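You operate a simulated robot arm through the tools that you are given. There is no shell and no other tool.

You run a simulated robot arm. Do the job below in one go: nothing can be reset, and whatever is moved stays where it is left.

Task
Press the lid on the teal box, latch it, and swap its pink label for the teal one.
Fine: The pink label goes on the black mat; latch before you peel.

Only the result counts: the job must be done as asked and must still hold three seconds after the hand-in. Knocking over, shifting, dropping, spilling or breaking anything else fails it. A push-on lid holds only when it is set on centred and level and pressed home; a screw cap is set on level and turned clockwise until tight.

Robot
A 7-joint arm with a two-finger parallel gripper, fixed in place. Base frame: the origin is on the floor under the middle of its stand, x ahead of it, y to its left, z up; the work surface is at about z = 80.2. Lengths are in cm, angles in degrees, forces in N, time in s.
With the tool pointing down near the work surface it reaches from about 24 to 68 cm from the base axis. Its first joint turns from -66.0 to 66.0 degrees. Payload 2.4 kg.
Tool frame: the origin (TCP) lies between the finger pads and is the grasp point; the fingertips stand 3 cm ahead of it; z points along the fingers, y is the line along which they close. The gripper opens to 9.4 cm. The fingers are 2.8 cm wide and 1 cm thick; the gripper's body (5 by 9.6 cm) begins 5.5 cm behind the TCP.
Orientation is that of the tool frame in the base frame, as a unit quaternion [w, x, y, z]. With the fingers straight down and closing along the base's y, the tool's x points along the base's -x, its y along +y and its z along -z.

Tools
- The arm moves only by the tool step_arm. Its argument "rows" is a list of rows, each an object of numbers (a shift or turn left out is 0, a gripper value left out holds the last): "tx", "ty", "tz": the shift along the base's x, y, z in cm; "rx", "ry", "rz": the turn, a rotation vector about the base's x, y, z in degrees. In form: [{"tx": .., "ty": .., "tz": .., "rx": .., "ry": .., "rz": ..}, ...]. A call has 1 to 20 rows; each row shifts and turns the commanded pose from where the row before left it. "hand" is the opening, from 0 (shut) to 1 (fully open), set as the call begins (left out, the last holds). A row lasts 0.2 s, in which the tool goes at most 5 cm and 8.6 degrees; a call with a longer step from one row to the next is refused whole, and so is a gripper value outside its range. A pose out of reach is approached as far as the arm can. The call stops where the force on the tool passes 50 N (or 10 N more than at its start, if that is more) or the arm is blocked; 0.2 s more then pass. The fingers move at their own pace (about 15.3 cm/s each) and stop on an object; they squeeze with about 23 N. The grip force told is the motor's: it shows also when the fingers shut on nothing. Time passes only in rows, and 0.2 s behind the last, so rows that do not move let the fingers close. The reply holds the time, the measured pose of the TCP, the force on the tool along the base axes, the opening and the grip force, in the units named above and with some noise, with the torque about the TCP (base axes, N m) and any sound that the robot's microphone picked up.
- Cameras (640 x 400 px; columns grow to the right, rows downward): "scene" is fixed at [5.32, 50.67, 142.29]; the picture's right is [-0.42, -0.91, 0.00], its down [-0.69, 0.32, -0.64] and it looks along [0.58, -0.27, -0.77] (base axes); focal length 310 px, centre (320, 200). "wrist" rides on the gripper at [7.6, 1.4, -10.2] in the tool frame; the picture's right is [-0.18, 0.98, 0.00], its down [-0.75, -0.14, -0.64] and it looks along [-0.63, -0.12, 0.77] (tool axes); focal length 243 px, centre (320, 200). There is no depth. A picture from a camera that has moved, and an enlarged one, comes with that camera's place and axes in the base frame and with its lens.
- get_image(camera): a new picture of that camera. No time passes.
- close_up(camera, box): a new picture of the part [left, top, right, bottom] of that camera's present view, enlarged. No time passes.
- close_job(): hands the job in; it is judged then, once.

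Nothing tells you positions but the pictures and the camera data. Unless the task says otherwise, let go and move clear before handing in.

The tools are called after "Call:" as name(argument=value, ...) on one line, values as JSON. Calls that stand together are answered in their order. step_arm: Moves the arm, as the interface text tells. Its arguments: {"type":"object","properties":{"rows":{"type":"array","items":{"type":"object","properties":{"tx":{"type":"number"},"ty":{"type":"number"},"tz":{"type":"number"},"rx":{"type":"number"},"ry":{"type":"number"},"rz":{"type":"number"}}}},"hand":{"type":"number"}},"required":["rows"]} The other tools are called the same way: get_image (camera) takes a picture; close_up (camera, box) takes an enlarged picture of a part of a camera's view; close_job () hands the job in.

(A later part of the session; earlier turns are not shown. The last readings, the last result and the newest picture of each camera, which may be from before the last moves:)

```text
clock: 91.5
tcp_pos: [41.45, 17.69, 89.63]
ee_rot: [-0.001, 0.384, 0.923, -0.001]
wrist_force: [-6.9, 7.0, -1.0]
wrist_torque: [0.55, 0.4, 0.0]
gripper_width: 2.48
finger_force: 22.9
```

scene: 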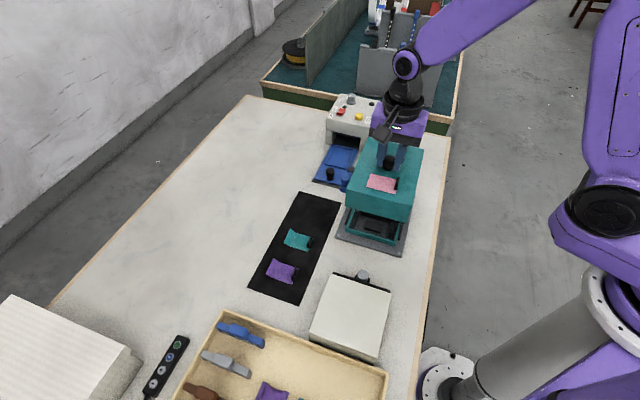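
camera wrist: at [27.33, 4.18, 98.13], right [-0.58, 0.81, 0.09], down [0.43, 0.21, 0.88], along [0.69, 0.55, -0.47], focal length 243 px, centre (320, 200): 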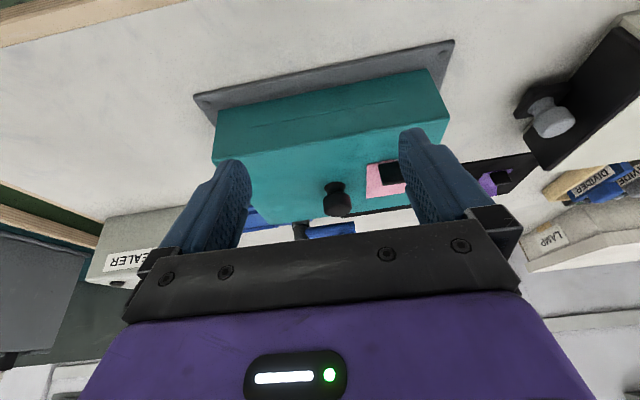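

Call:
step_arm(rows=[{"tx": -0.1414, "ty": 0.1414}, {"tx": -0.1414, "ty": 0.1414}, {}, {}])

Call:
step_arm(rows=[{"tx": -0.0707, "ty": 0.0707}, {}, {}])

Call:
step_arm(rows=[{"tx": -0.0707, "ty": 0.0707}, {}, {}])

Call:
step_arm(rows=[{"tx": -0.0707, "ty": 0.0707}, {}, {}])

```text
clock: 92.5
tcp_pos: [41.17, 18.0, 89.71]
ee_rot: [0.001, 0.385, 0.923, 0.0]
wrist_force: [0.6, -1.4, -1.0]
wrist_torque: [-0.03, -0.07, -0.05]
gripper_width: 2.53
finger_force: 22.7
```

```text
clock: 93.3
tcp_pos: [41.28, 17.95, 89.7]
ee_rot: [0.0, 0.386, 0.923, 0.0]
wrist_force: [3.7, -6.2, -2.8]
wrist_torque: [-0.38, -0.3, -0.02]
gripper_width: 2.5
finger_force: 22.9
```

```text
clock: 94.1
tcp_pos: [41.02, 18.17, 89.67]
ee_rot: [0.0, 0.386, 0.922, 0.001]
wrist_force: [8.1, -8.6, -5.3]
wrist_torque: [-0.33, -0.42, -0.05]
gripper_width: 2.51
finger_force: 23.2
```

```text
clock: 94.9
tcp_pos: [40.9, 18.09, 89.64]
ee_rot: [0.001, 0.385, 0.923, 0.001]
wrist_force: [10.0, -5.4, -1.7]
wrist_torque: [-0.37, -0.55, -0.03]
gripper_width: 2.51
finger_force: 23.3
```

The long direction touches at -0.02 and +0.31, so the centre is +0.14. I'll go to that true centre and lower again.

Call:
step_arm(rows=[{"tx": 0.15, "ty": -0.15}, {"tx": 0.16, "ty": -0.16}, {}, {}])

Call:
step_arm(rows=[{"tz": -0.1}, {}])

Call:
step_arm(rows=[{"tz": -0.1}, {}])

Call:
close_up(camera="scene", box=[333, 215, 373, 240])

Call:
close_up(camera="scene", box=[380, 230, 420, 255])

```text
clock: 95.9
tcp_pos: [41.29, 17.84, 89.54]
ee_rot: [0.0, 0.385, 0.923, -0.001]
wrist_force: [-1.8, 1.2, -0.3]
wrist_torque: [0.07, 0.11, 0.04]
gripper_width: 2.49
finger_force: 23.2
```

```text
clock: 96.5
tcp_pos: [41.33, 18.03, 89.55]
ee_rot: [0.0, 0.386, 0.922, -0.001]
wrist_force: [-0.8, 4.4, 4.0]
wrist_torque: [0.55, 0.47, -0.02]
gripper_width: 2.52
finger_force: 23.1
```

```text
clock: 97.1
tcp_pos: [41.42, 17.8, 89.42]
ee_rot: [0.001, 0.386, 0.922, 0.0]
wrist_force: [-2.9, -3.5, 16.2]
wrist_torque: [-0.08, 0.0, -0.04]
gripper_width: 2.48
finger_force: 23.1
```

```text
16.00 times, centred on (353, 228) of scene
camera zoom: at [5.3, 50.65, 142.29], right [-0.42, -0.91, 0.0], down [-0.69, 0.32, -0.64], along [0.58, -0.27, -0.77], focal length 4955 px, centre (-208, -240)
```

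zoom: 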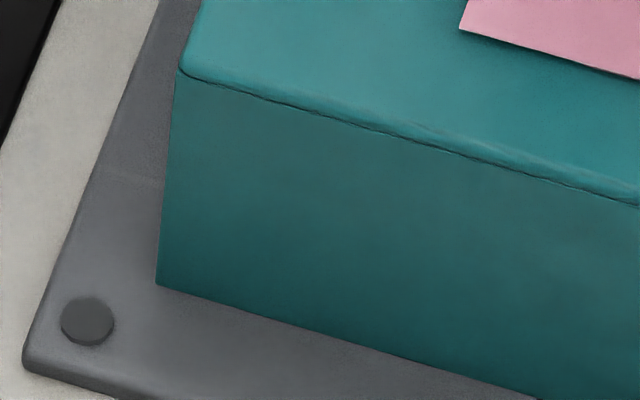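

```text
16.00 times, centred on (400, 242) of scene
camera zoom: at [5.3, 50.65, 142.29], right [-0.42, -0.91, 0.0], down [-0.69, 0.32, -0.64], along [0.58, -0.27, -0.77], focal length 4955 px, centre (-960, -480)
```

zoom: 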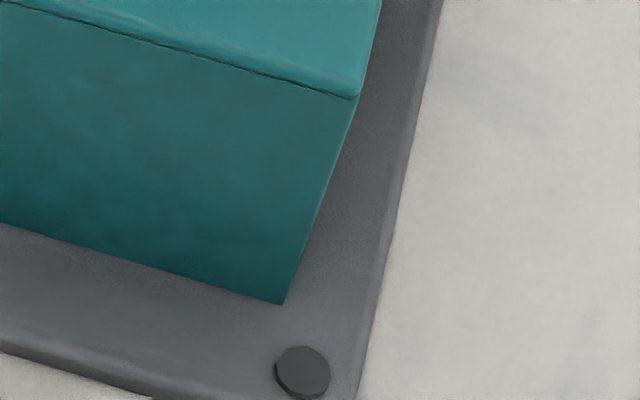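

Probing tilted the lid a little in the grip, so the picture is the better guide: the lid's lower edge can range between scene-u 42.03 and 42.39, so its centre is 42.21, matching the rim. I'll lift slightly, move back 0.2 cm toward the lever, and release so the lid levels itself.

Call:
step_arm(rows=[{"tz": 0.2}, {"tx": 0.1, "ty": 0.18}, {}, {"tz": -0.15}, {}])

Call:
step_arm(rows=[{}, {}], hand=0.4)

Call:
step_arm(rows=[{"tz": 2}, {"tz": 2}, {"tz": 2}, {}])

Call:
close_up(camera="scene", box=[333, 215, 373, 240])

Call:
close_up(camera="scene", box=[380, 230, 420, 255])

Call:
close_up(camera="scene", box=[350, 160, 390, 185])

Call:
close_up(camera="scene", box=[390, 170, 430, 195])

```text
clock: 98.3
tcp_pos: [41.48, 18.09, 89.4]
ee_rot: [0.0, 0.386, 0.923, 0.0]
wrist_force: [0.0, 0.0, -0.4]
wrist_torque: [-0.05, -0.02, -0.01]
gripper_width: 2.5
finger_force: 23.4
```

```text
clock: 98.9
tcp_pos: [41.53, 18.05, 89.37]
ee_rot: [0.0, 0.386, 0.922, -0.001]
wrist_force: [-1.0, -0.2, -0.5]
wrist_torque: [0.0, -0.01, 0.04]
gripper_width: 3.76
finger_force: 0.0
```

```text
clock: 99.9
tcp_pos: [41.41, 17.97, 95.42]
ee_rot: [0.0, 0.386, 0.922, 0.0]
wrist_force: [0.7, -0.4, -0.4]
wrist_torque: [-0.01, 0.0, 0.0]
gripper_width: 3.76
finger_force: 0.2
```

```text
16.00 times, centred on (353, 228) of scene
camera zoom: at [5.32, 50.67, 142.29], right [-0.42, -0.91, 0.0], down [-0.69, 0.32, -0.64], along [0.58, -0.27, -0.77], focal length 4955 px, centre (-208, -240)
```

zoom: 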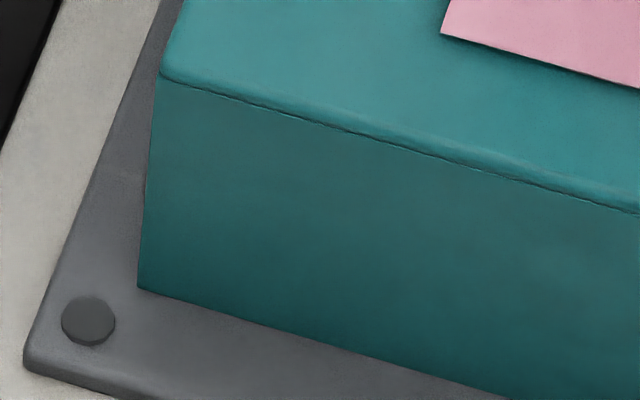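

```text
16.00 times, centred on (400, 242) of scene
camera zoom: at [5.32, 50.67, 142.29], right [-0.42, -0.91, 0.0], down [-0.69, 0.32, -0.64], along [0.58, -0.27, -0.77], focal length 4955 px, centre (-960, -480)
```

zoom: 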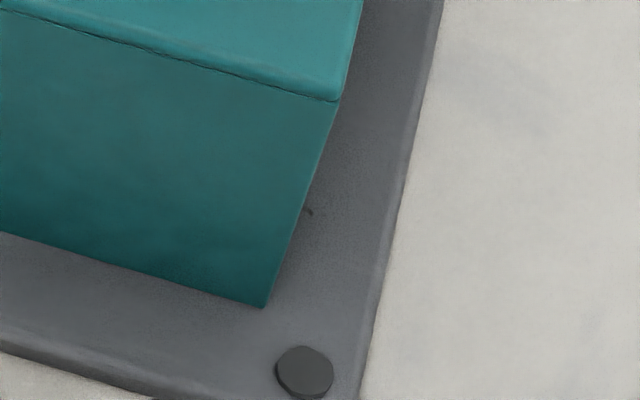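

```text
16.00 times, centred on (370, 172) of scene
camera zoom: at [5.32, 50.67, 142.29], right [-0.42, -0.91, 0.0], down [-0.69, 0.32, -0.64], along [0.58, -0.27, -0.77], focal length 4955 px, centre (-480, 640)
```

zoom: 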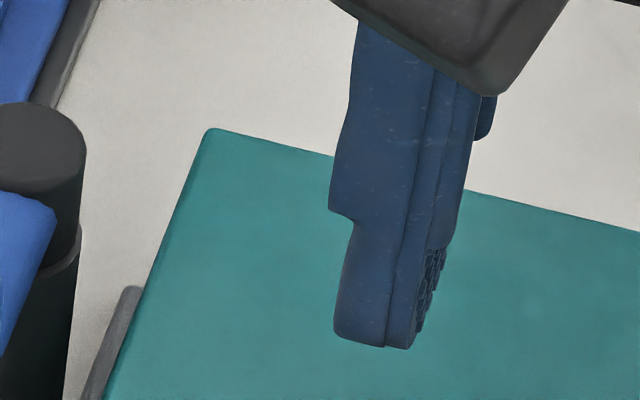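

```text
16.00 times, centred on (410, 182) of scene
camera zoom: at [5.32, 50.67, 142.29], right [-0.42, -0.91, 0.0], down [-0.69, 0.32, -0.64], along [0.58, -0.27, -0.77], focal length 4955 px, centre (-1120, 480)
```

zoom: 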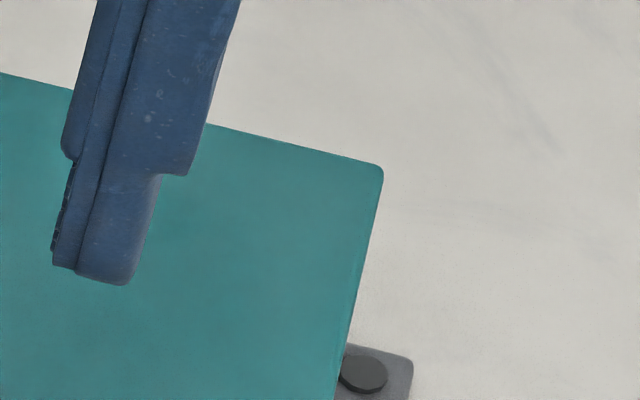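

The lid rests level at scene-u 42.34, v 17.4, so it is still about 0.13 cm off toward the lever. Closing the fingers at the right spot will slide it flat on the plate, without any tilt; I'll do that at u 41.92 and then drag it slightly forward.

Call:
step_arm(rows=[{"tx": -0.17, "ty": -0.025, "tz": -2}, {"tz": -2}, {"tz": -1.5}, {"tz": -0.45}, {}], hand=0.5)

Call:
step_arm(rows=[{}, {}, {}], hand=0)

Call:
close_up(camera="scene", box=[333, 215, 373, 240])

Call:
close_up(camera="scene", box=[380, 230, 420, 255])

```text
clock: 101.1
tcp_pos: [41.27, 17.98, 89.54]
ee_rot: [0.0, 0.386, 0.922, 0.001]
wrist_force: [-0.4, 0.7, -0.4]
wrist_torque: [-0.03, 0.01, -0.02]
gripper_width: 4.67
finger_force: 0.1
```

```text
clock: 101.9
tcp_pos: [41.3, 18.06, 89.44]
ee_rot: [0.0, 0.386, 0.922, 0.0]
wrist_force: [0.1, 1.0, -1.1]
wrist_torque: [0.01, -0.02, -0.01]
gripper_width: 2.51
finger_force: 23.5
```

```text
16.00 times, centred on (353, 228) of scene
camera zoom: at [5.33, 50.67, 142.29], right [-0.42, -0.91, 0.0], down [-0.69, 0.32, -0.64], along [0.58, -0.27, -0.77], focal length 4955 px, centre (-208, -240)
```

zoom: 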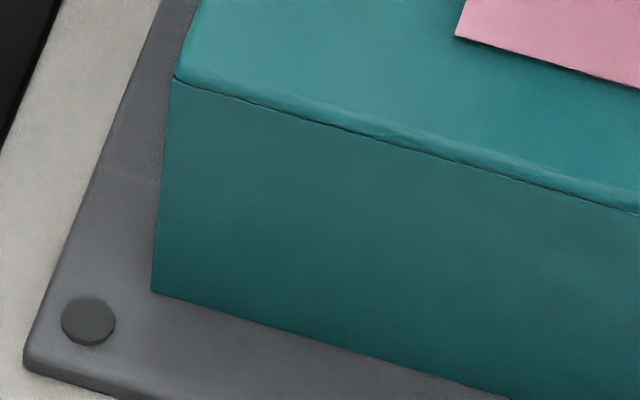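

```text
16.00 times, centred on (400, 242) of scene
camera zoom: at [5.33, 50.67, 142.29], right [-0.42, -0.91, 0.0], down [-0.69, 0.32, -0.64], along [0.58, -0.27, -0.77], focal length 4955 px, centre (-960, -480)
```

zoom: 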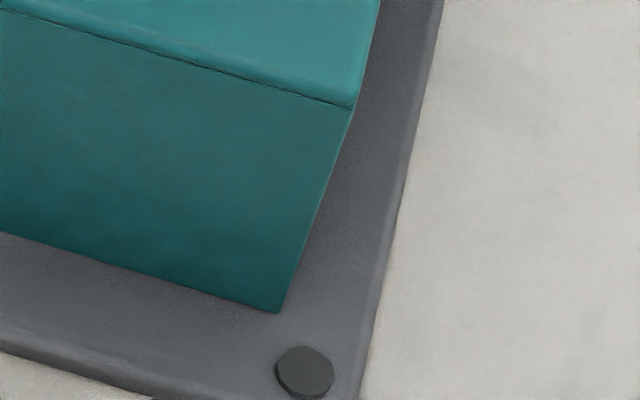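

The lid slid to scene-u 42.125. I'll nudge it by +0.08 across and -0.1 along, then check.

Call:
step_arm(rows=[{"tx": -0.014, "ty": 0.127}, {}, {}])

Call:
close_up(camera="scene", box=[333, 215, 373, 240])

Call:
close_up(camera="scene", box=[380, 230, 420, 255])

```text
clock: 102.7
tcp_pos: [41.35, 18.16, 89.4]
ee_rot: [-0.001, 0.387, 0.922, 0.0]
wrist_force: [-0.1, -0.4, 1.3]
wrist_torque: [0.0, 0.0, -0.01]
gripper_width: 2.51
finger_force: 22.8
```

```text
16.00 times, centred on (353, 228) of scene
camera zoom: at [5.32, 50.66, 142.29], right [-0.42, -0.91, 0.0], down [-0.69, 0.32, -0.64], along [0.58, -0.27, -0.77], focal length 4955 px, centre (-208, -240)
```

zoom: 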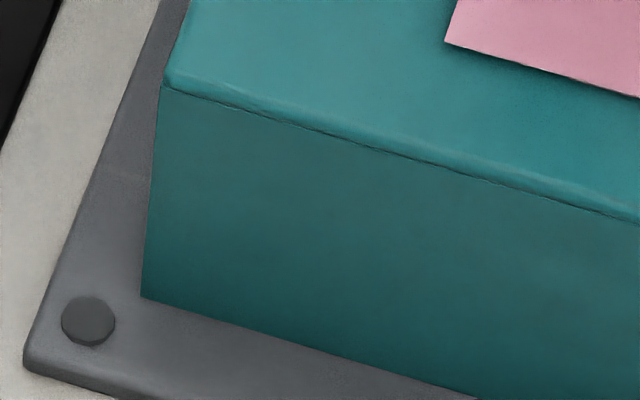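

```text
16.00 times, centred on (400, 242) of scene
camera zoom: at [5.32, 50.66, 142.29], right [-0.42, -0.91, 0.0], down [-0.69, 0.32, -0.64], along [0.58, -0.27, -0.77], focal length 4955 px, centre (-960, -480)
```

zoom: 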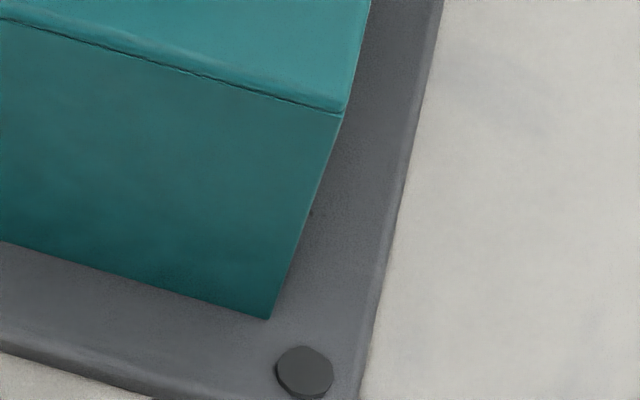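

The lid is now centred at scene (42.21, 17.25), flat on the plate. I'll open, check that it stays, and then press down on the knob's top with closed fingers.

Call:
step_arm(rows=[{}, {}], hand=0.4)

Call:
step_arm(rows=[{"tz": 2}, {"tz": 2}, {"tz": 1}, {}])

Call:
close_up(camera="scene", box=[333, 215, 373, 240])

Call:
close_up(camera="scene", box=[380, 230, 420, 255])

Call:
step_arm(rows=[{}, {}], hand=0)

Call:
close_up(camera="wrist", box=[220, 60, 420, 200])

```text
clock: 103.3
tcp_pos: [41.29, 18.02, 89.45]
ee_rot: [0.0, 0.386, 0.923, 0.0]
wrist_force: [0.0, 0.2, 0.0]
wrist_torque: [-0.01, -0.02, 0.01]
gripper_width: 3.74
finger_force: 0.1
```

```text
clock: 104.3
tcp_pos: [41.22, 18.26, 94.49]
ee_rot: [0.0, 0.385, 0.923, 0.001]
wrist_force: [0.3, -0.1, 0.1]
wrist_torque: [0.0, -0.01, 0.0]
gripper_width: 3.78
finger_force: 0.1
```

```text
16.00 times, centred on (353, 228) of scene
camera zoom: at [5.32, 50.67, 142.29], right [-0.42, -0.91, 0.0], down [-0.69, 0.32, -0.64], along [0.58, -0.27, -0.77], focal length 4955 px, centre (-208, -240)
```

zoom: 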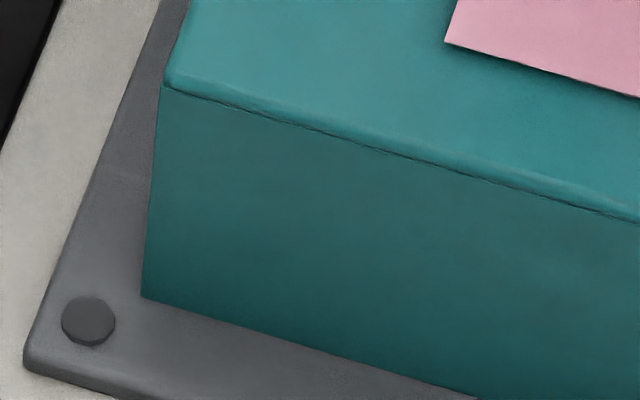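

```text
16.00 times, centred on (400, 242) of scene
camera zoom: at [5.32, 50.67, 142.29], right [-0.42, -0.91, 0.0], down [-0.69, 0.32, -0.64], along [0.58, -0.27, -0.77], focal length 4955 px, centre (-960, -480)
```

zoom: 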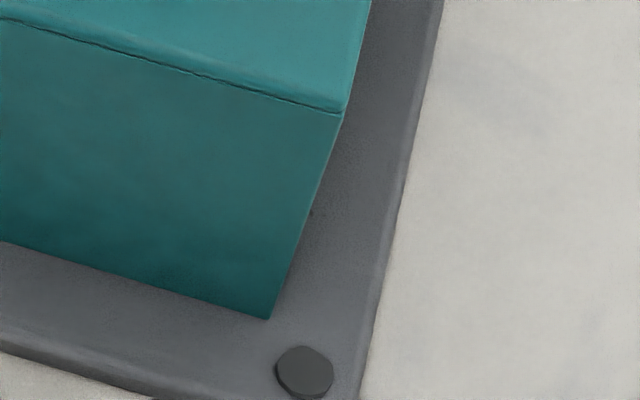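

```text
clock: 104.9
tcp_pos: [41.23, 18.25, 94.5]
ee_rot: [0.0, 0.386, 0.922, 0.0]
wrist_force: [-0.8, -0.9, 0.5]
wrist_torque: [0.01, 0.0, -0.02]
gripper_width: 0.0
finger_force: 22.8
```

```text
2.86 times, centred on (320, 130) of wrist
camera zoom: at [36.87, 24.78, 104.7], right [0.83, 0.56, 0.0], down [0.43, -0.64, 0.64], along [0.36, -0.53, -0.77], focal length 693 px, centre (320, 400)
```

zoom: 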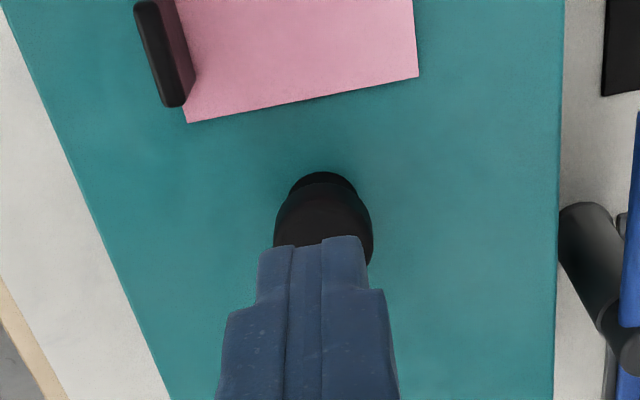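

It stayed exactly in place. Now I'll press on the knob's top in fine steps.

Call:
step_arm(rows=[{"tz": -1.5}, {"tz": -1}, {"tz": -0.15}, {}])

Call:
step_arm(rows=[{"tz": -0.05}, {"tz": -0.05}, {}])

Call:
step_arm(rows=[{"tz": -0.05}, {}])

Call:
step_arm(rows=[{"tz": -0.05}, {}])

Call:
step_arm(rows=[{"tz": -0.05}, {}])

```text
clock: 105.9
tcp_pos: [41.28, 18.25, 91.83]
ee_rot: [0.001, 0.386, 0.922, 0.0]
wrist_force: [0.1, 0.4, -0.1]
wrist_torque: [0.0, 0.0, -0.03]
gripper_width: 0.0
finger_force: 22.8
```

```text
clock: 106.7
tcp_pos: [41.22, 18.26, 91.77]
ee_rot: [0.0, 0.386, 0.923, -0.001]
wrist_force: [-0.5, -0.6, 0.9]
wrist_torque: [0.0, -0.02, -0.03]
gripper_width: 0.0
finger_force: 23.2
```

```text
clock: 107.3
tcp_pos: [41.27, 18.24, 91.73]
ee_rot: [0.0, 0.386, 0.923, 0.001]
wrist_force: [-0.4, 0.9, 10.0]
wrist_torque: [-0.03, -0.02, -0.04]
gripper_width: 0.0
finger_force: 22.8
```

```text
clock: 107.9
tcp_pos: [41.13, 18.24, 91.83]
ee_rot: [0.001, 0.386, 0.923, 0.001]
wrist_force: [-5.4, 4.9, 32.0]
wrist_torque: [0.06, 0.08, -0.25]
gripper_width: 0.0
finger_force: 23.4
```

```text
clock: 108.5
tcp_pos: [41.24, 18.26, 91.79]
ee_rot: [0.002, 0.385, 0.923, 0.001]
wrist_force: [-10.8, 9.1, 46.1]
wrist_torque: [0.14, 0.2, -0.13]
gripper_width: 0.0
finger_force: 23.2
```

Call:
step_arm(rows=[{}, {}, {}, {}, {}])

Call:
step_arm(rows=[{"tz": -0.02}, {}, {}])

Call:
step_arm(rows=[{"tz": -0.02}, {}, {}])

Call:
close_up(camera="scene", box=[333, 215, 373, 240])

Call:
close_up(camera="scene", box=[380, 230, 420, 255])

```text
clock: 109.7
tcp_pos: [41.27, 18.21, 91.83]
ee_rot: [0.002, 0.386, 0.923, 0.001]
wrist_force: [-10.2, 12.9, 45.1]
wrist_torque: [0.27, 0.17, 0.12]
gripper_width: 0.0
finger_force: 23.2
```

```text
clock: 110.5
tcp_pos: [41.36, 18.08, 91.83]
ee_rot: [0.001, 0.385, 0.923, 0.0]
wrist_force: [-11.7, 8.7, 43.4]
wrist_torque: [0.17, 0.24, 0.05]
gripper_width: 0.0
finger_force: 22.8
```

```text
clock: 111.0
tcp_pos: [41.35, 18.19, 91.69]
ee_rot: [0.002, 0.385, 0.923, 0.0]
wrist_force: [-4.5, -1.4, 14.8]
wrist_torque: [-0.08, 0.1, -0.01]
gripper_width: 0.01
finger_force: 22.8
stopped in row 2: the force on the tool passed its limit at 56 N (the readings are from after the stop); the commanded pose is now the measured one
```

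```text
16.00 times, centred on (353, 228) of scene
camera zoom: at [5.3, 50.65, 142.29], right [-0.42, -0.91, 0.0], down [-0.69, 0.32, -0.64], along [0.58, -0.27, -0.77], focal length 4955 px, centre (-208, -240)
```

zoom: 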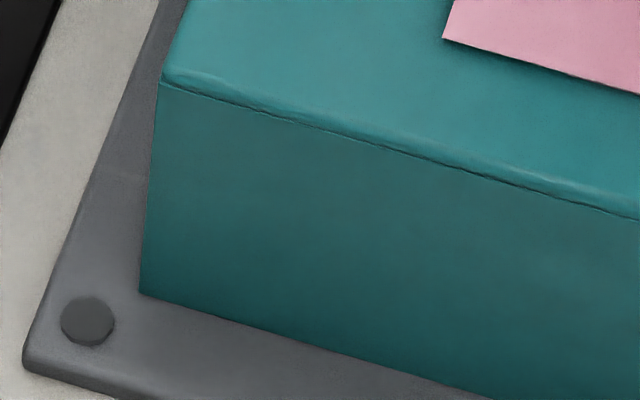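

```text
16.00 times, centred on (400, 242) of scene
camera zoom: at [5.3, 50.65, 142.29], right [-0.42, -0.91, 0.0], down [-0.69, 0.32, -0.64], along [0.58, -0.27, -0.77], focal length 4955 px, centre (-960, -480)
```

zoom: 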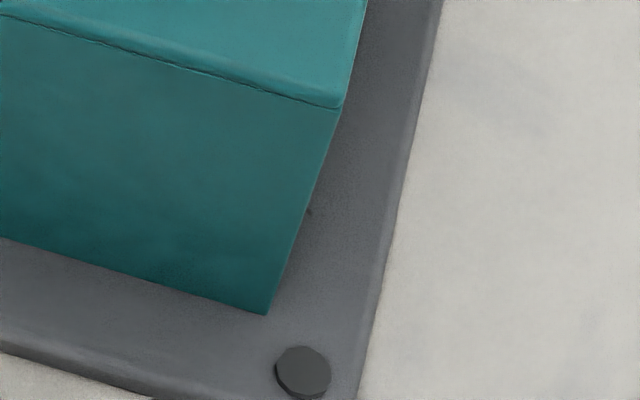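

Even at 45 N sustained and 56 N peak there is no click and no further travel; the lid is simply flat on the plate. I'll repeat the gentle pull test to see if this last, centred press has caught.

Call:
step_arm(rows=[{"tz": 1}, {"tx": -0.12, "tz": 1}, {}])

Call:
step_arm(rows=[{}, {"tz": -1.5}, {"tz": -1.5}, {"tz": -1.2}, {}], hand=0.5)

Call:
step_arm(rows=[{}, {}, {}], hand=0)

Call:
step_arm(rows=[{"tz": 0.1}, {}])

Call:
step_arm(rows=[{"tz": 0.1}, {}])

```text
clock: 111.8
tcp_pos: [41.22, 18.33, 93.64]
ee_rot: [0.001, 0.387, 0.922, 0.001]
wrist_force: [0.2, 0.0, 0.0]
wrist_torque: [-0.02, 0.02, 0.0]
gripper_width: 0.01
finger_force: 23.1
```

```text
clock: 113.0
tcp_pos: [41.24, 18.31, 89.41]
ee_rot: [0.001, 0.387, 0.922, -0.001]
wrist_force: [0.2, -0.3, -0.3]
wrist_torque: [-0.04, 0.0, -0.02]
gripper_width: 4.72
finger_force: 0.1
```

```text
clock: 113.8
tcp_pos: [41.2, 18.12, 89.42]
ee_rot: [0.001, 0.386, 0.923, -0.001]
wrist_force: [0.1, -0.2, -0.1]
wrist_torque: [0.01, -0.01, -0.02]
gripper_width: 2.53
finger_force: 23.2
```

```text
clock: 114.4
tcp_pos: [41.17, 18.3, 89.52]
ee_rot: [0.001, 0.386, 0.923, 0.001]
wrist_force: [-1.1, 0.2, -0.2]
wrist_torque: [0.0, 0.03, -0.01]
gripper_width: 2.5
finger_force: 23.6
```

```text
clock: 115.0
tcp_pos: [41.26, 18.19, 89.7]
ee_rot: [0.0, 0.386, 0.923, 0.0]
wrist_force: [0.4, 0.2, -1.2]
wrist_torque: [0.02, -0.05, 0.0]
gripper_width: 2.51
finger_force: 22.9
```

The lid still lifts off freely. The ribs on its sides have the same length as the black bars on the base, so I want to see the base again; I'll lift the lid straight up and hold it aside over its old place to inspect the bars.

Call:
step_arm(rows=[{"tz": 1}, {"tz": 2}, {"tz": 3}, {"tz": 3}, {}])

Call:
step_arm(rows=[{"tx": 1.5, "ty": -1.7}, {"tx": 1.5, "ty": -1.7}, {"tx": 1.5, "ty": -1.7}, {"tx": 1.5, "ty": -1.7}, {"tx": 1.5, "ty": -1.7}, {"tx": 1.5, "ty": -1.7}, {"tx": 1.5, "ty": -1.7}, {"tx": 1.5, "ty": -1.7}, {"tx": 1.5, "ty": -1.6}, {}])

Call:
close_up(camera="scene", box=[340, 175, 420, 225])

Call:
close_up(camera="scene", box=[330, 212, 410, 262])

Call:
close_up(camera="scene", box=[380, 195, 412, 245])

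Call:
close_up(camera="scene", box=[340, 185, 372, 235])

```text
clock: 116.2
tcp_pos: [41.35, 18.22, 98.54]
ee_rot: [0.001, 0.385, 0.923, 0.001]
wrist_force: [-0.7, 0.8, -1.5]
wrist_torque: [-0.02, 0.0, 0.04]
gripper_width: 2.5
finger_force: 22.7
```

```text
clock: 118.4
tcp_pos: [54.6, 3.01, 98.56]
ee_rot: [0.0, 0.386, 0.922, 0.001]
wrist_force: [-0.2, 0.1, -0.9]
wrist_torque: [0.01, -0.01, 0.0]
gripper_width: 2.52
finger_force: 22.9
```

```text
8.00 times, centred on (380, 200) of scene
camera zoom: at [5.33, 50.66, 142.29], right [-0.42, -0.91, 0.0], down [-0.69, 0.32, -0.64], along [0.58, -0.27, -0.77], focal length 2478 px, centre (-160, 200)
```

zoom: 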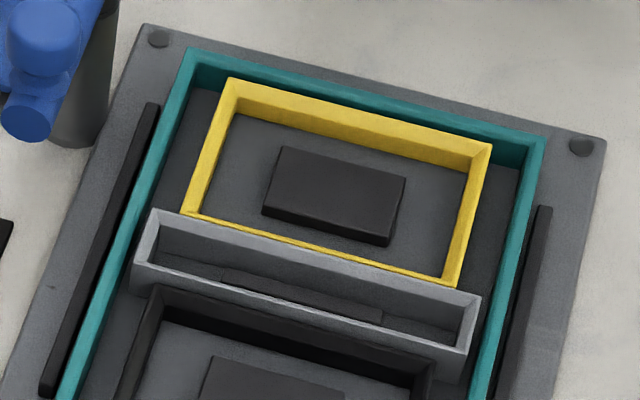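

```text
8.00 times, centred on (370, 237) of scene
camera zoom: at [5.33, 50.66, 142.29], right [-0.42, -0.91, 0.0], down [-0.69, 0.32, -0.64], along [0.58, -0.27, -0.77], focal length 2478 px, centre (-80, -96)
```

zoom: 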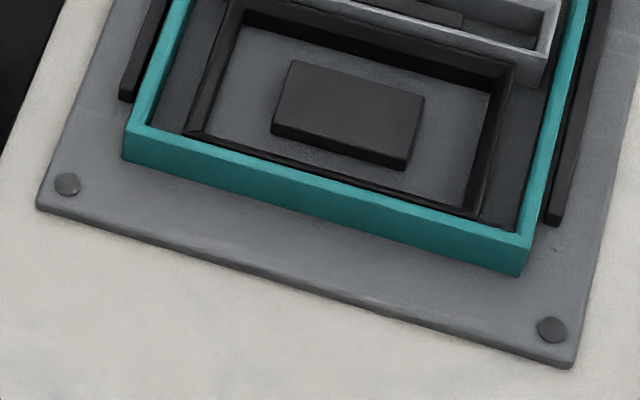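

```text
8.00 times, centred on (396, 220) of scene
camera zoom: at [5.33, 50.66, 142.29], right [-0.42, -0.91, 0.0], down [-0.69, 0.32, -0.64], along [0.58, -0.27, -0.77], focal length 2478 px, centre (-288, 40)
```

zoom: 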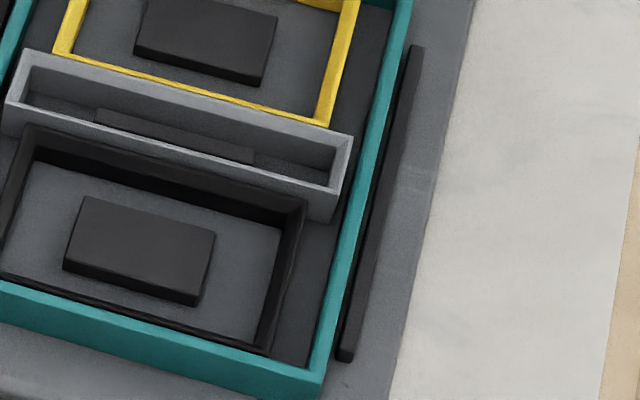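

```text
8.00 times, centred on (356, 210) of scene
camera zoom: at [5.33, 50.66, 142.29], right [-0.42, -0.91, 0.0], down [-0.69, 0.32, -0.64], along [0.58, -0.27, -0.77], focal length 2478 px, centre (32, 120)
```

zoom: 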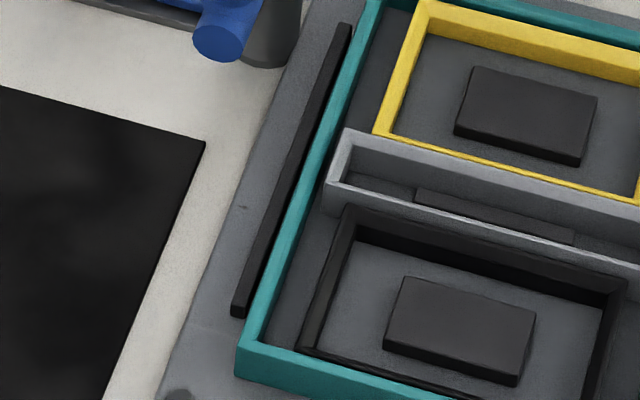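

The bars are low square strips (about 0.4 cm) right where the lid's long walls come down, so the lid may be sitting on them rather than on the plate. To measure this, I'll set the lid back on the bare table at its old spot and find the knob-top height there for comparison.

Call:
step_arm(rows=[{"tx": 0.7, "ty": -0.2, "tz": -1}, {"tz": -2.5}, {"tz": -2.5}, {"tz": -2}, {"tz": -1}, {}])

Call:
step_arm(rows=[{"tz": -0.2}, {"tz": -0.2}, {"tz": -0.2}, {}])

Call:
step_arm(rows=[{"tz": -0.1}, {}])

Call:
step_arm(rows=[{"tz": -0.1}, {}])

```text
clock: 119.8
tcp_pos: [55.39, 2.93, 89.79]
ee_rot: [0.002, 0.386, 0.922, 0.001]
wrist_force: [0.1, -0.2, -1.1]
wrist_torque: [0.01, -0.01, -0.02]
gripper_width: 2.51
finger_force: 22.9
```

```text
clock: 120.8
tcp_pos: [55.49, 2.65, 89.22]
ee_rot: [0.001, 0.385, 0.923, 0.001]
wrist_force: [1.4, 1.0, -0.7]
wrist_torque: [0.01, 0.0, 0.02]
gripper_width: 2.5
finger_force: 22.8
```

```text
clock: 121.4
tcp_pos: [55.54, 2.72, 88.88]
ee_rot: [0.001, 0.386, 0.923, 0.001]
wrist_force: [0.6, 0.0, -2.0]
wrist_torque: [-0.04, 0.04, 0.0]
gripper_width: 2.52
finger_force: 22.9
```

```text
clock: 122.0
tcp_pos: [55.56, 2.74, 88.9]
ee_rot: [0.001, 0.386, 0.922, 0.0]
wrist_force: [-0.3, 0.5, -1.4]
wrist_torque: [0.03, 0.0, 0.03]
gripper_width: 2.51
finger_force: 23.1
```

Call:
step_arm(rows=[{"tz": -0.05}, {}])

Call:
step_arm(rows=[{"tz": -0.05}, {}])

Call:
step_arm(rows=[{"tz": -0.05}, {}])

Call:
step_arm(rows=[{"tz": -0.05}, {}])

```text
clock: 122.6
tcp_pos: [55.43, 2.85, 88.91]
ee_rot: [0.002, 0.386, 0.923, 0.0]
wrist_force: [0.8, 0.7, 3.4]
wrist_torque: [0.24, 0.27, 0.01]
gripper_width: 2.51
finger_force: 23.2
```

```text
clock: 123.2
tcp_pos: [55.54, 2.81, 88.79]
ee_rot: [0.001, 0.387, 0.922, 0.0]
wrist_force: [-0.6, 0.5, 4.0]
wrist_torque: [-0.08, -0.1, 0.01]
gripper_width: 2.5
finger_force: 23.5
```

```text
clock: 123.8
tcp_pos: [55.49, 2.79, 88.86]
ee_rot: [0.002, 0.386, 0.923, 0.001]
wrist_force: [-4.2, 1.1, 15.0]
wrist_torque: [-0.07, 0.05, -0.02]
gripper_width: 2.54
finger_force: 23.4
```

```text
clock: 124.4
tcp_pos: [55.46, 2.78, 88.91]
ee_rot: [0.001, 0.386, 0.923, 0.001]
wrist_force: [-4.6, -0.7, 17.1]
wrist_torque: [-0.15, 0.03, 0.01]
gripper_width: 2.49
finger_force: 23.2
```

Call:
step_arm(rows=[{}, {}], hand=0.45)

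Call:
step_arm(rows=[{"tz": 2}, {"tz": 2}, {"tz": 0.5}, {}])

Call:
step_arm(rows=[{}, {}, {"tz": -1}, {"tz": -0.5}, {"tz": -0.3}, {"tz": -0.2}, {}], hand=0)

Call:
step_arm(rows=[{"tz": -0.1}, {}])

Call:
step_arm(rows=[{"tz": -0.05}, {}])

Call:
step_arm(rows=[{"tz": -0.05}, {}])

```text
clock: 125.0
tcp_pos: [55.42, 2.81, 88.85]
ee_rot: [0.0, 0.386, 0.923, 0.001]
wrist_force: [-1.4, 0.6, -0.3]
wrist_torque: [0.0, 0.0, 0.03]
gripper_width: 4.25
finger_force: 0.1
```

```text
clock: 126.0
tcp_pos: [55.49, 2.7, 93.25]
ee_rot: [0.002, 0.386, 0.922, 0.001]
wrist_force: [-0.2, 0.2, 0.6]
wrist_torque: [-0.02, 0.02, 0.03]
gripper_width: 4.23
finger_force: 0.2
```

```text
clock: 127.6
tcp_pos: [55.56, 2.76, 91.22]
ee_rot: [0.0, 0.386, 0.923, 0.0]
wrist_force: [0.6, -0.5, -0.6]
wrist_torque: [-0.05, 0.01, 0.03]
gripper_width: 0.02
finger_force: 22.7
```

```text
clock: 128.2
tcp_pos: [55.43, 2.68, 91.1]
ee_rot: [0.002, 0.386, 0.922, 0.002]
wrist_force: [-2.7, -1.2, 12.4]
wrist_torque: [-0.08, 0.05, 0.07]
gripper_width: 0.03
finger_force: 23.5
```

```text
clock: 128.8
tcp_pos: [55.51, 2.81, 91.24]
ee_rot: [0.002, 0.386, 0.923, 0.001]
wrist_force: [-2.1, -1.7, 20.2]
wrist_torque: [-0.04, 0.01, -0.03]
gripper_width: 0.03
finger_force: 23.5
```

```text
clock: 129.4
tcp_pos: [55.61, 2.71, 91.08]
ee_rot: [0.002, 0.386, 0.922, 0.001]
wrist_force: [-6.1, 1.1, 28.0]
wrist_torque: [-0.02, 0.14, -0.21]
gripper_width: 0.01
finger_force: 22.6
```

The comparison settles it: the lid's seat on the base is 0.56–0.67 cm above the table, which is the plate's thickness, so the lid really was fully home. The lever must be what holds it. I'll re-grip the lid and carry it back to the centred position.

Call:
step_arm(rows=[{"tz": 1}, {"tz": 1.2}, {}])

Call:
step_arm(rows=[{}, {"tz": -1.5}, {"tz": -1.5}, {"tz": -1.3}, {}], hand=0.5)

Call:
step_arm(rows=[{}, {}, {}], hand=0)

Call:
step_arm(rows=[{"tz": 1}, {"tz": 2}, {"tz": 2.5}, {"tz": 2.5}, {"tz": 2}, {}])

Call:
step_arm(rows=[{"tx": -1.4, "ty": 1.5}, {"tx": -1.6, "ty": 1.7}, {"tx": -1.6, "ty": 1.7}, {"tx": -1.6, "ty": 1.7}, {"tx": -1.6, "ty": 1.7}, {"tx": -1.6, "ty": 1.7}, {"tx": -1.6, "ty": 1.7}, {"tx": -1.6, "ty": 1.8}, {"tx": -1.61, "ty": 1.89}, {}, {}])

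```text
clock: 130.2
tcp_pos: [55.46, 2.66, 93.38]
ee_rot: [0.0, 0.385, 0.923, 0.001]
wrist_force: [0.1, 0.2, 0.0]
wrist_torque: [-0.03, 0.0, -0.02]
gripper_width: 0.01
finger_force: 23.1
```

```text
clock: 131.4
tcp_pos: [55.51, 2.77, 88.86]
ee_rot: [0.001, 0.385, 0.923, 0.002]
wrist_force: [0.8, 0.6, 0.2]
wrist_torque: [0.01, -0.04, 0.0]
gripper_width: 4.68
finger_force: 0.0
```

```text
clock: 132.2
tcp_pos: [55.44, 2.76, 88.87]
ee_rot: [0.0, 0.386, 0.922, 0.001]
wrist_force: [0.2, -0.5, 0.9]
wrist_torque: [0.03, 0.0, -0.01]
gripper_width: 2.49
finger_force: 23.1
```

```text
clock: 133.6
tcp_pos: [55.66, 2.67, 98.91]
ee_rot: [0.001, 0.386, 0.923, 0.001]
wrist_force: [0.3, -0.1, -0.9]
wrist_torque: [0.0, -0.01, 0.0]
gripper_width: 2.49
finger_force: 22.9
```

```text
clock: 136.0
tcp_pos: [41.33, 18.11, 98.97]
ee_rot: [0.001, 0.386, 0.922, 0.001]
wrist_force: [-0.3, 0.3, -1.0]
wrist_torque: [0.0, 0.01, 0.03]
gripper_width: 2.48
finger_force: 23.3
```

Call:
step_arm(rows=[{"tz": -2.5}, {"tz": -2.5}, {"tz": -2}, {"tz": -1.2}, {}, {}])

Call:
close_up(camera="scene", box=[333, 215, 373, 240])

Call:
close_up(camera="scene", box=[380, 230, 420, 255])

```text
clock: 137.4
tcp_pos: [41.21, 18.19, 90.67]
ee_rot: [0.001, 0.386, 0.923, 0.001]
wrist_force: [-0.5, 0.1, -0.1]
wrist_torque: [0.0, -0.03, -0.02]
gripper_width: 2.5
finger_force: 23.2
```

```text
16.00 times, centred on (353, 228) of scene
camera zoom: at [5.33, 50.67, 142.29], right [-0.42, -0.91, 0.0], down [-0.69, 0.32, -0.64], along [0.58, -0.27, -0.77], focal length 4955 px, centre (-208, -240)
```

zoom: 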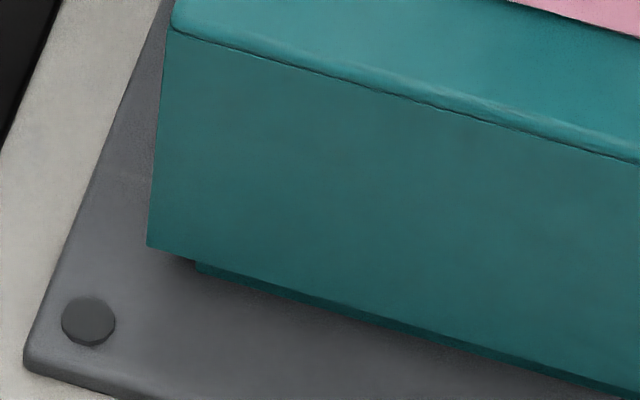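

```text
16.00 times, centred on (400, 242) of scene
camera zoom: at [5.33, 50.67, 142.29], right [-0.42, -0.91, 0.0], down [-0.69, 0.32, -0.64], along [0.58, -0.27, -0.77], focal length 4955 px, centre (-960, -480)
```

zoom: 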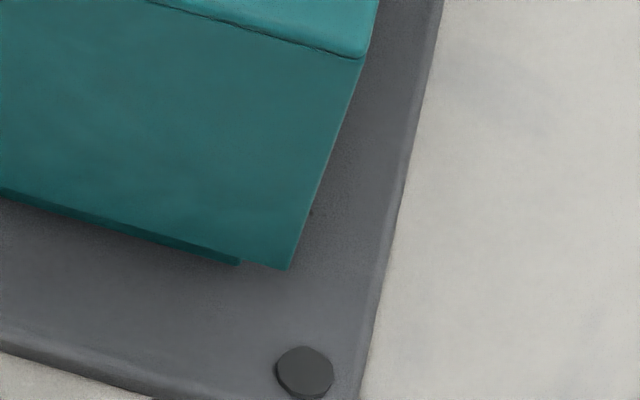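

Centred at scene (42.20, 17.41) with the yaw within 0.1°. I'll lower it onto the plate and press with sustained force.

Call:
step_arm(rows=[{"tx": -0.04, "ty": 0.04, "tz": -0.4}, {"tz": -0.4}, {"tz": -0.2}, {}])

Call:
step_arm(rows=[{"tz": -0.1}, {}])

Call:
step_arm(rows=[{"tz": -0.05}, {}])

Call:
step_arm(rows=[{"tz": -0.05}, {}])

Call:
step_arm(rows=[{"tz": -0.05}, {}])

```text
clock: 138.4
tcp_pos: [41.22, 18.26, 89.73]
ee_rot: [0.001, 0.386, 0.923, 0.001]
wrist_force: [1.3, 0.5, -1.0]
wrist_torque: [0.05, -0.02, -0.01]
gripper_width: 2.52
finger_force: 23.5
```

```text
clock: 139.0
tcp_pos: [41.31, 18.46, 89.64]
ee_rot: [0.001, 0.386, 0.923, 0.0]
wrist_force: [0.2, -0.5, -1.5]
wrist_torque: [-0.03, -0.01, -0.01]
gripper_width: 2.48
finger_force: 23.4
```

```text
clock: 139.6
tcp_pos: [41.16, 18.18, 89.59]
ee_rot: [0.001, 0.387, 0.922, 0.002]
wrist_force: [-0.7, 0.6, 1.9]
wrist_torque: [0.07, 0.03, 0.0]
gripper_width: 2.5
finger_force: 22.9
```

```text
clock: 140.2
tcp_pos: [41.17, 18.22, 89.56]
ee_rot: [0.001, 0.386, 0.923, 0.0]
wrist_force: [-4.2, 3.5, 14.5]
wrist_torque: [0.08, 0.13, 0.0]
gripper_width: 2.5
finger_force: 22.8
```

```text
clock: 140.8
tcp_pos: [41.16, 18.29, 89.48]
ee_rot: [0.001, 0.386, 0.922, -0.001]
wrist_force: [-3.9, 4.4, 15.0]
wrist_torque: [0.11, 0.08, 0.02]
gripper_width: 2.51
finger_force: 22.9
```

Call:
step_arm(rows=[{"tz": 0.05}, {}])

Call:
step_arm(rows=[{}, {}], hand=0.4)

Call:
step_arm(rows=[{"tz": 2}, {"tz": 2}, {"tz": 1}, {}])

Call:
close_up(camera="scene", box=[333, 215, 373, 240])

Call:
close_up(camera="scene", box=[380, 230, 420, 255])

```text
clock: 141.4
tcp_pos: [41.21, 18.01, 89.48]
ee_rot: [0.0, 0.386, 0.922, 0.0]
wrist_force: [0.2, -0.1, -2.1]
wrist_torque: [0.01, 0.0, 0.03]
gripper_width: 2.49
finger_force: 23.5
```

```text
clock: 142.0
tcp_pos: [41.25, 18.14, 89.51]
ee_rot: [0.001, 0.386, 0.922, 0.0]
wrist_force: [-0.4, -0.6, 0.2]
wrist_torque: [-0.02, 0.03, 0.0]
gripper_width: 3.78
finger_force: 0.1
```

```text
clock: 143.0
tcp_pos: [41.29, 18.19, 94.46]
ee_rot: [0.002, 0.386, 0.923, 0.0]
wrist_force: [-1.1, 0.9, -0.7]
wrist_torque: [-0.01, -0.01, -0.02]
gripper_width: 3.81
finger_force: 0.0
```

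```text
16.00 times, centred on (353, 228) of scene
camera zoom: at [5.32, 50.67, 142.29], right [-0.42, -0.91, 0.0], down [-0.69, 0.32, -0.64], along [0.58, -0.27, -0.77], focal length 4955 px, centre (-208, -240)
```

zoom: 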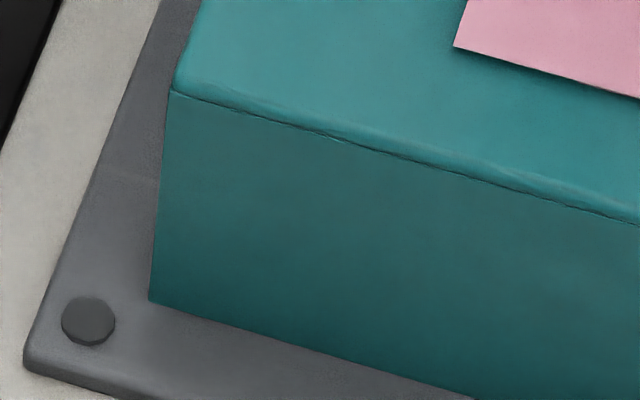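

```text
16.00 times, centred on (400, 242) of scene
camera zoom: at [5.32, 50.67, 142.29], right [-0.42, -0.91, 0.0], down [-0.69, 0.32, -0.64], along [0.58, -0.27, -0.77], focal length 4955 px, centre (-960, -480)
```

zoom: 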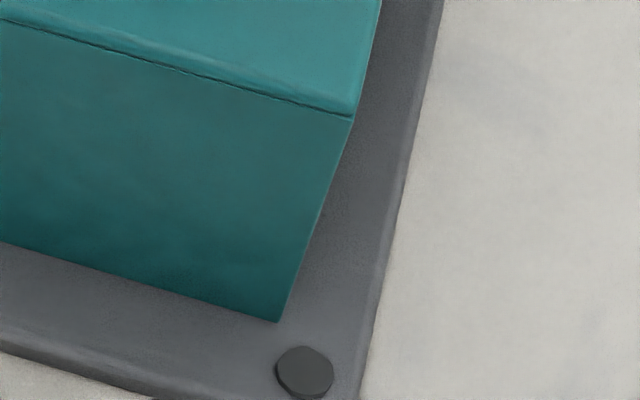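

The lid ended up about 0.12 cm toward the right on release. As before, I'll close on the knob with the lid flat on the plate to slide it to centre, then release.

Call:
step_arm(rows=[{"tz": -2, "tx": 0.01, "ty": 0.01}, {"tz": -2}, {"tz": -1}, {}], hand=0.45)

Call:
step_arm(rows=[{}, {}, {}, {"tx": 0.05, "ty": -0.05}, {}, {}], hand=0)

Call:
step_arm(rows=[{}, {}], hand=0.4)

Call:
step_arm(rows=[{"tz": 2}, {"tz": 2}, {"tz": 1}, {}])

Call:
close_up(camera="scene", box=[333, 215, 373, 240])

Call:
close_up(camera="scene", box=[380, 230, 420, 255])

```text
clock: 144.0
tcp_pos: [41.38, 18.19, 89.58]
ee_rot: [0.001, 0.385, 0.923, 0.001]
wrist_force: [-1.0, -0.7, -0.1]
wrist_torque: [-0.03, 0.0, 0.0]
gripper_width: 4.24
finger_force: 0.1
```

```text
clock: 145.4
tcp_pos: [41.4, 18.22, 89.39]
ee_rot: [0.001, 0.386, 0.922, 0.0]
wrist_force: [-0.4, -0.1, 0.5]
wrist_torque: [0.03, 0.12, -0.01]
gripper_width: 2.49
finger_force: 23.1
```

```text
clock: 146.0
tcp_pos: [41.44, 18.1, 89.53]
ee_rot: [0.001, 0.387, 0.922, 0.0]
wrist_force: [0.9, -0.3, -1.1]
wrist_torque: [0.02, 0.0, -0.02]
gripper_width: 3.78
finger_force: 0.1
```

```text
clock: 147.0
tcp_pos: [41.45, 18.28, 94.4]
ee_rot: [-0.001, 0.386, 0.922, 0.001]
wrist_force: [-0.1, 0.0, 0.4]
wrist_torque: [-0.01, 0.0, 0.02]
gripper_width: 3.75
finger_force: 0.0
```

```text
16.00 times, centred on (353, 228) of scene
camera zoom: at [5.32, 50.67, 142.29], right [-0.42, -0.91, 0.0], down [-0.69, 0.32, -0.64], along [0.58, -0.27, -0.77], focal length 4955 px, centre (-208, -240)
```

zoom: 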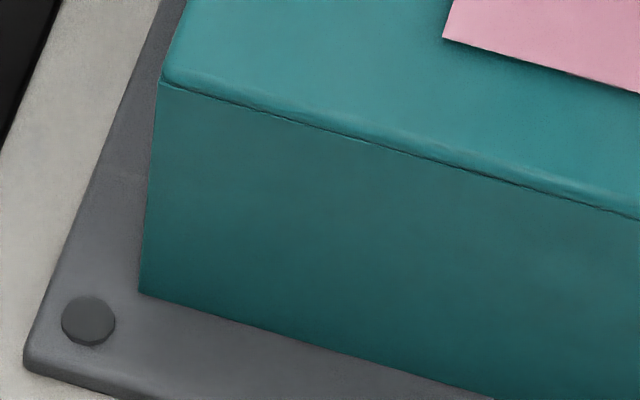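

```text
16.00 times, centred on (400, 242) of scene
camera zoom: at [5.32, 50.67, 142.29], right [-0.42, -0.91, 0.0], down [-0.69, 0.32, -0.64], along [0.58, -0.27, -0.77], focal length 4955 px, centre (-960, -480)
```

zoom: 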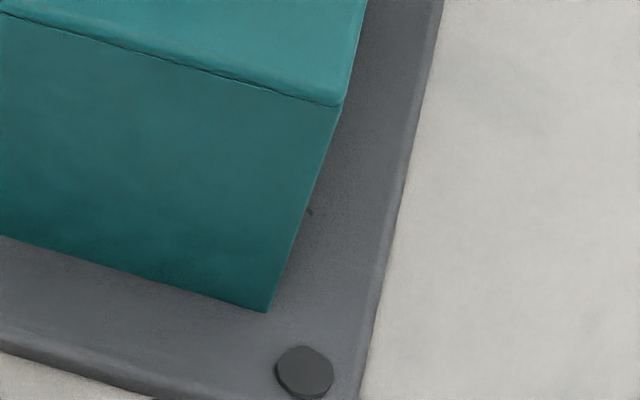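

The lid now sits within 0.08 cm of centre both ways. I'll give it a final straight press on the knob's top.

Call:
step_arm(rows=[{}, {}, {"tz": -1.5}, {"tz": -1}, {"tz": -0.2}, {}], hand=0)

Call:
step_arm(rows=[{"tz": -0.1}, {"tz": -0.05}, {}])

Call:
step_arm(rows=[{"tz": -0.05}, {}, {}])

Call:
step_arm(rows=[{"tz": -0.05}, {}, {}, {}])

```text
clock: 148.4
tcp_pos: [41.28, 18.27, 91.85]
ee_rot: [0.002, 0.386, 0.923, 0.0]
wrist_force: [-0.4, 0.2, -1.5]
wrist_torque: [0.04, 0.01, -0.01]
gripper_width: 0.0
finger_force: 22.8
```

```text
clock: 149.2
tcp_pos: [41.32, 18.22, 91.76]
ee_rot: [0.002, 0.386, 0.922, 0.001]
wrist_force: [-9.4, 1.0, 36.1]
wrist_torque: [-0.06, 0.2, -0.13]
gripper_width: 0.01
finger_force: 23.1
```

```text
clock: 150.0
tcp_pos: [41.33, 18.2, 91.81]
ee_rot: [0.002, 0.386, 0.923, 0.002]
wrist_force: [-8.0, 0.8, 44.8]
wrist_torque: [-0.04, 0.16, 0.02]
gripper_width: 0.01
finger_force: 23.6
```

```text
clock: 150.5
tcp_pos: [41.32, 18.19, 91.82]
ee_rot: [0.001, 0.385, 0.923, 0.001]
wrist_force: [-4.6, -1.7, 13.2]
wrist_torque: [-0.05, 0.11, -0.04]
gripper_width: 0.04
finger_force: 23.3
stopped in row 2: the force on the tool passed its limit at 56 N (the readings are from after the stop); the commanded pose is now the measured one
```

The lid is seated and pressed. Next is the latch: I'll move up and over to the blue lever's handle for a precise look.

Call:
step_arm(rows=[{"tz": 2}, {"tz": 3}, {"tx": 1.5, "ty": 1.5, "tz": 1}, {"tx": 1.5, "ty": 1.5}, {"tx": 1.5, "ty": 1.5}, {"tx": 1.5, "ty": 1.5}, {}], hand=0.6)

Call:
get_image(camera="wrist")

Call:
close_up(camera="wrist", box=[240, 60, 400, 200])

Call:
close_up(camera="scene", box=[320, 150, 400, 200])

```text
clock: 152.1
tcp_pos: [47.24, 24.07, 97.57]
ee_rot: [0.001, 0.386, 0.922, 0.002]
wrist_force: [-0.2, 0.2, 0.3]
wrist_torque: [-0.01, 0.01, 0.02]
gripper_width: 5.67
finger_force: 0.1
```

```text
taken
camera wrist: at [42.92, 30.6, 107.89], right [0.83, 0.56, 0.01], down [0.43, -0.64, 0.64], along [0.36, -0.53, -0.77], focal length 243 px, centre (320, 200)
```

wrist: 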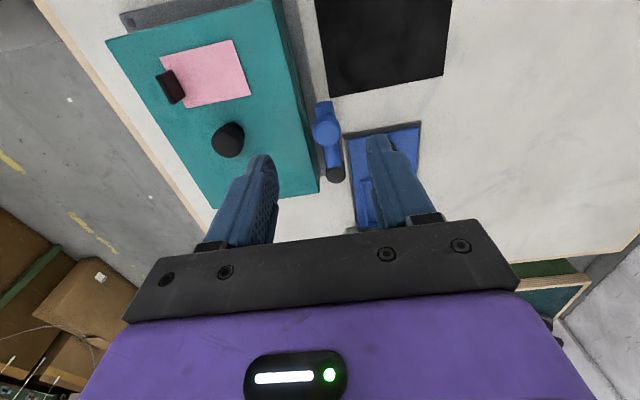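

```text
2.86 times, centred on (320, 130) of wrist
camera zoom: at [42.92, 30.6, 107.89], right [0.83, 0.56, 0.01], down [0.43, -0.64, 0.64], along [0.36, -0.53, -0.77], focal length 693 px, centre (320, 400)
```

zoom: 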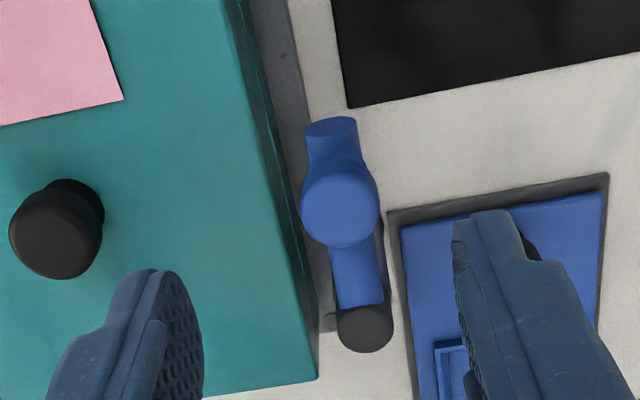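

```text
8.00 times, centred on (360, 175) of scene
camera zoom: at [5.32, 50.67, 142.29], right [-0.42, -0.91, 0.0], down [-0.69, 0.32, -0.64], along [0.58, -0.27, -0.77], focal length 2478 px, centre (0, 400)
```

zoom: 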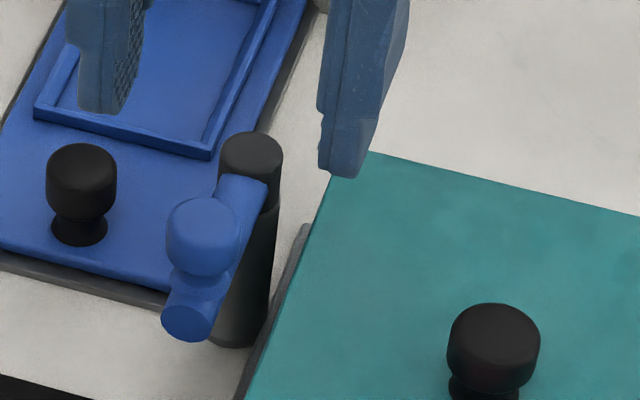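

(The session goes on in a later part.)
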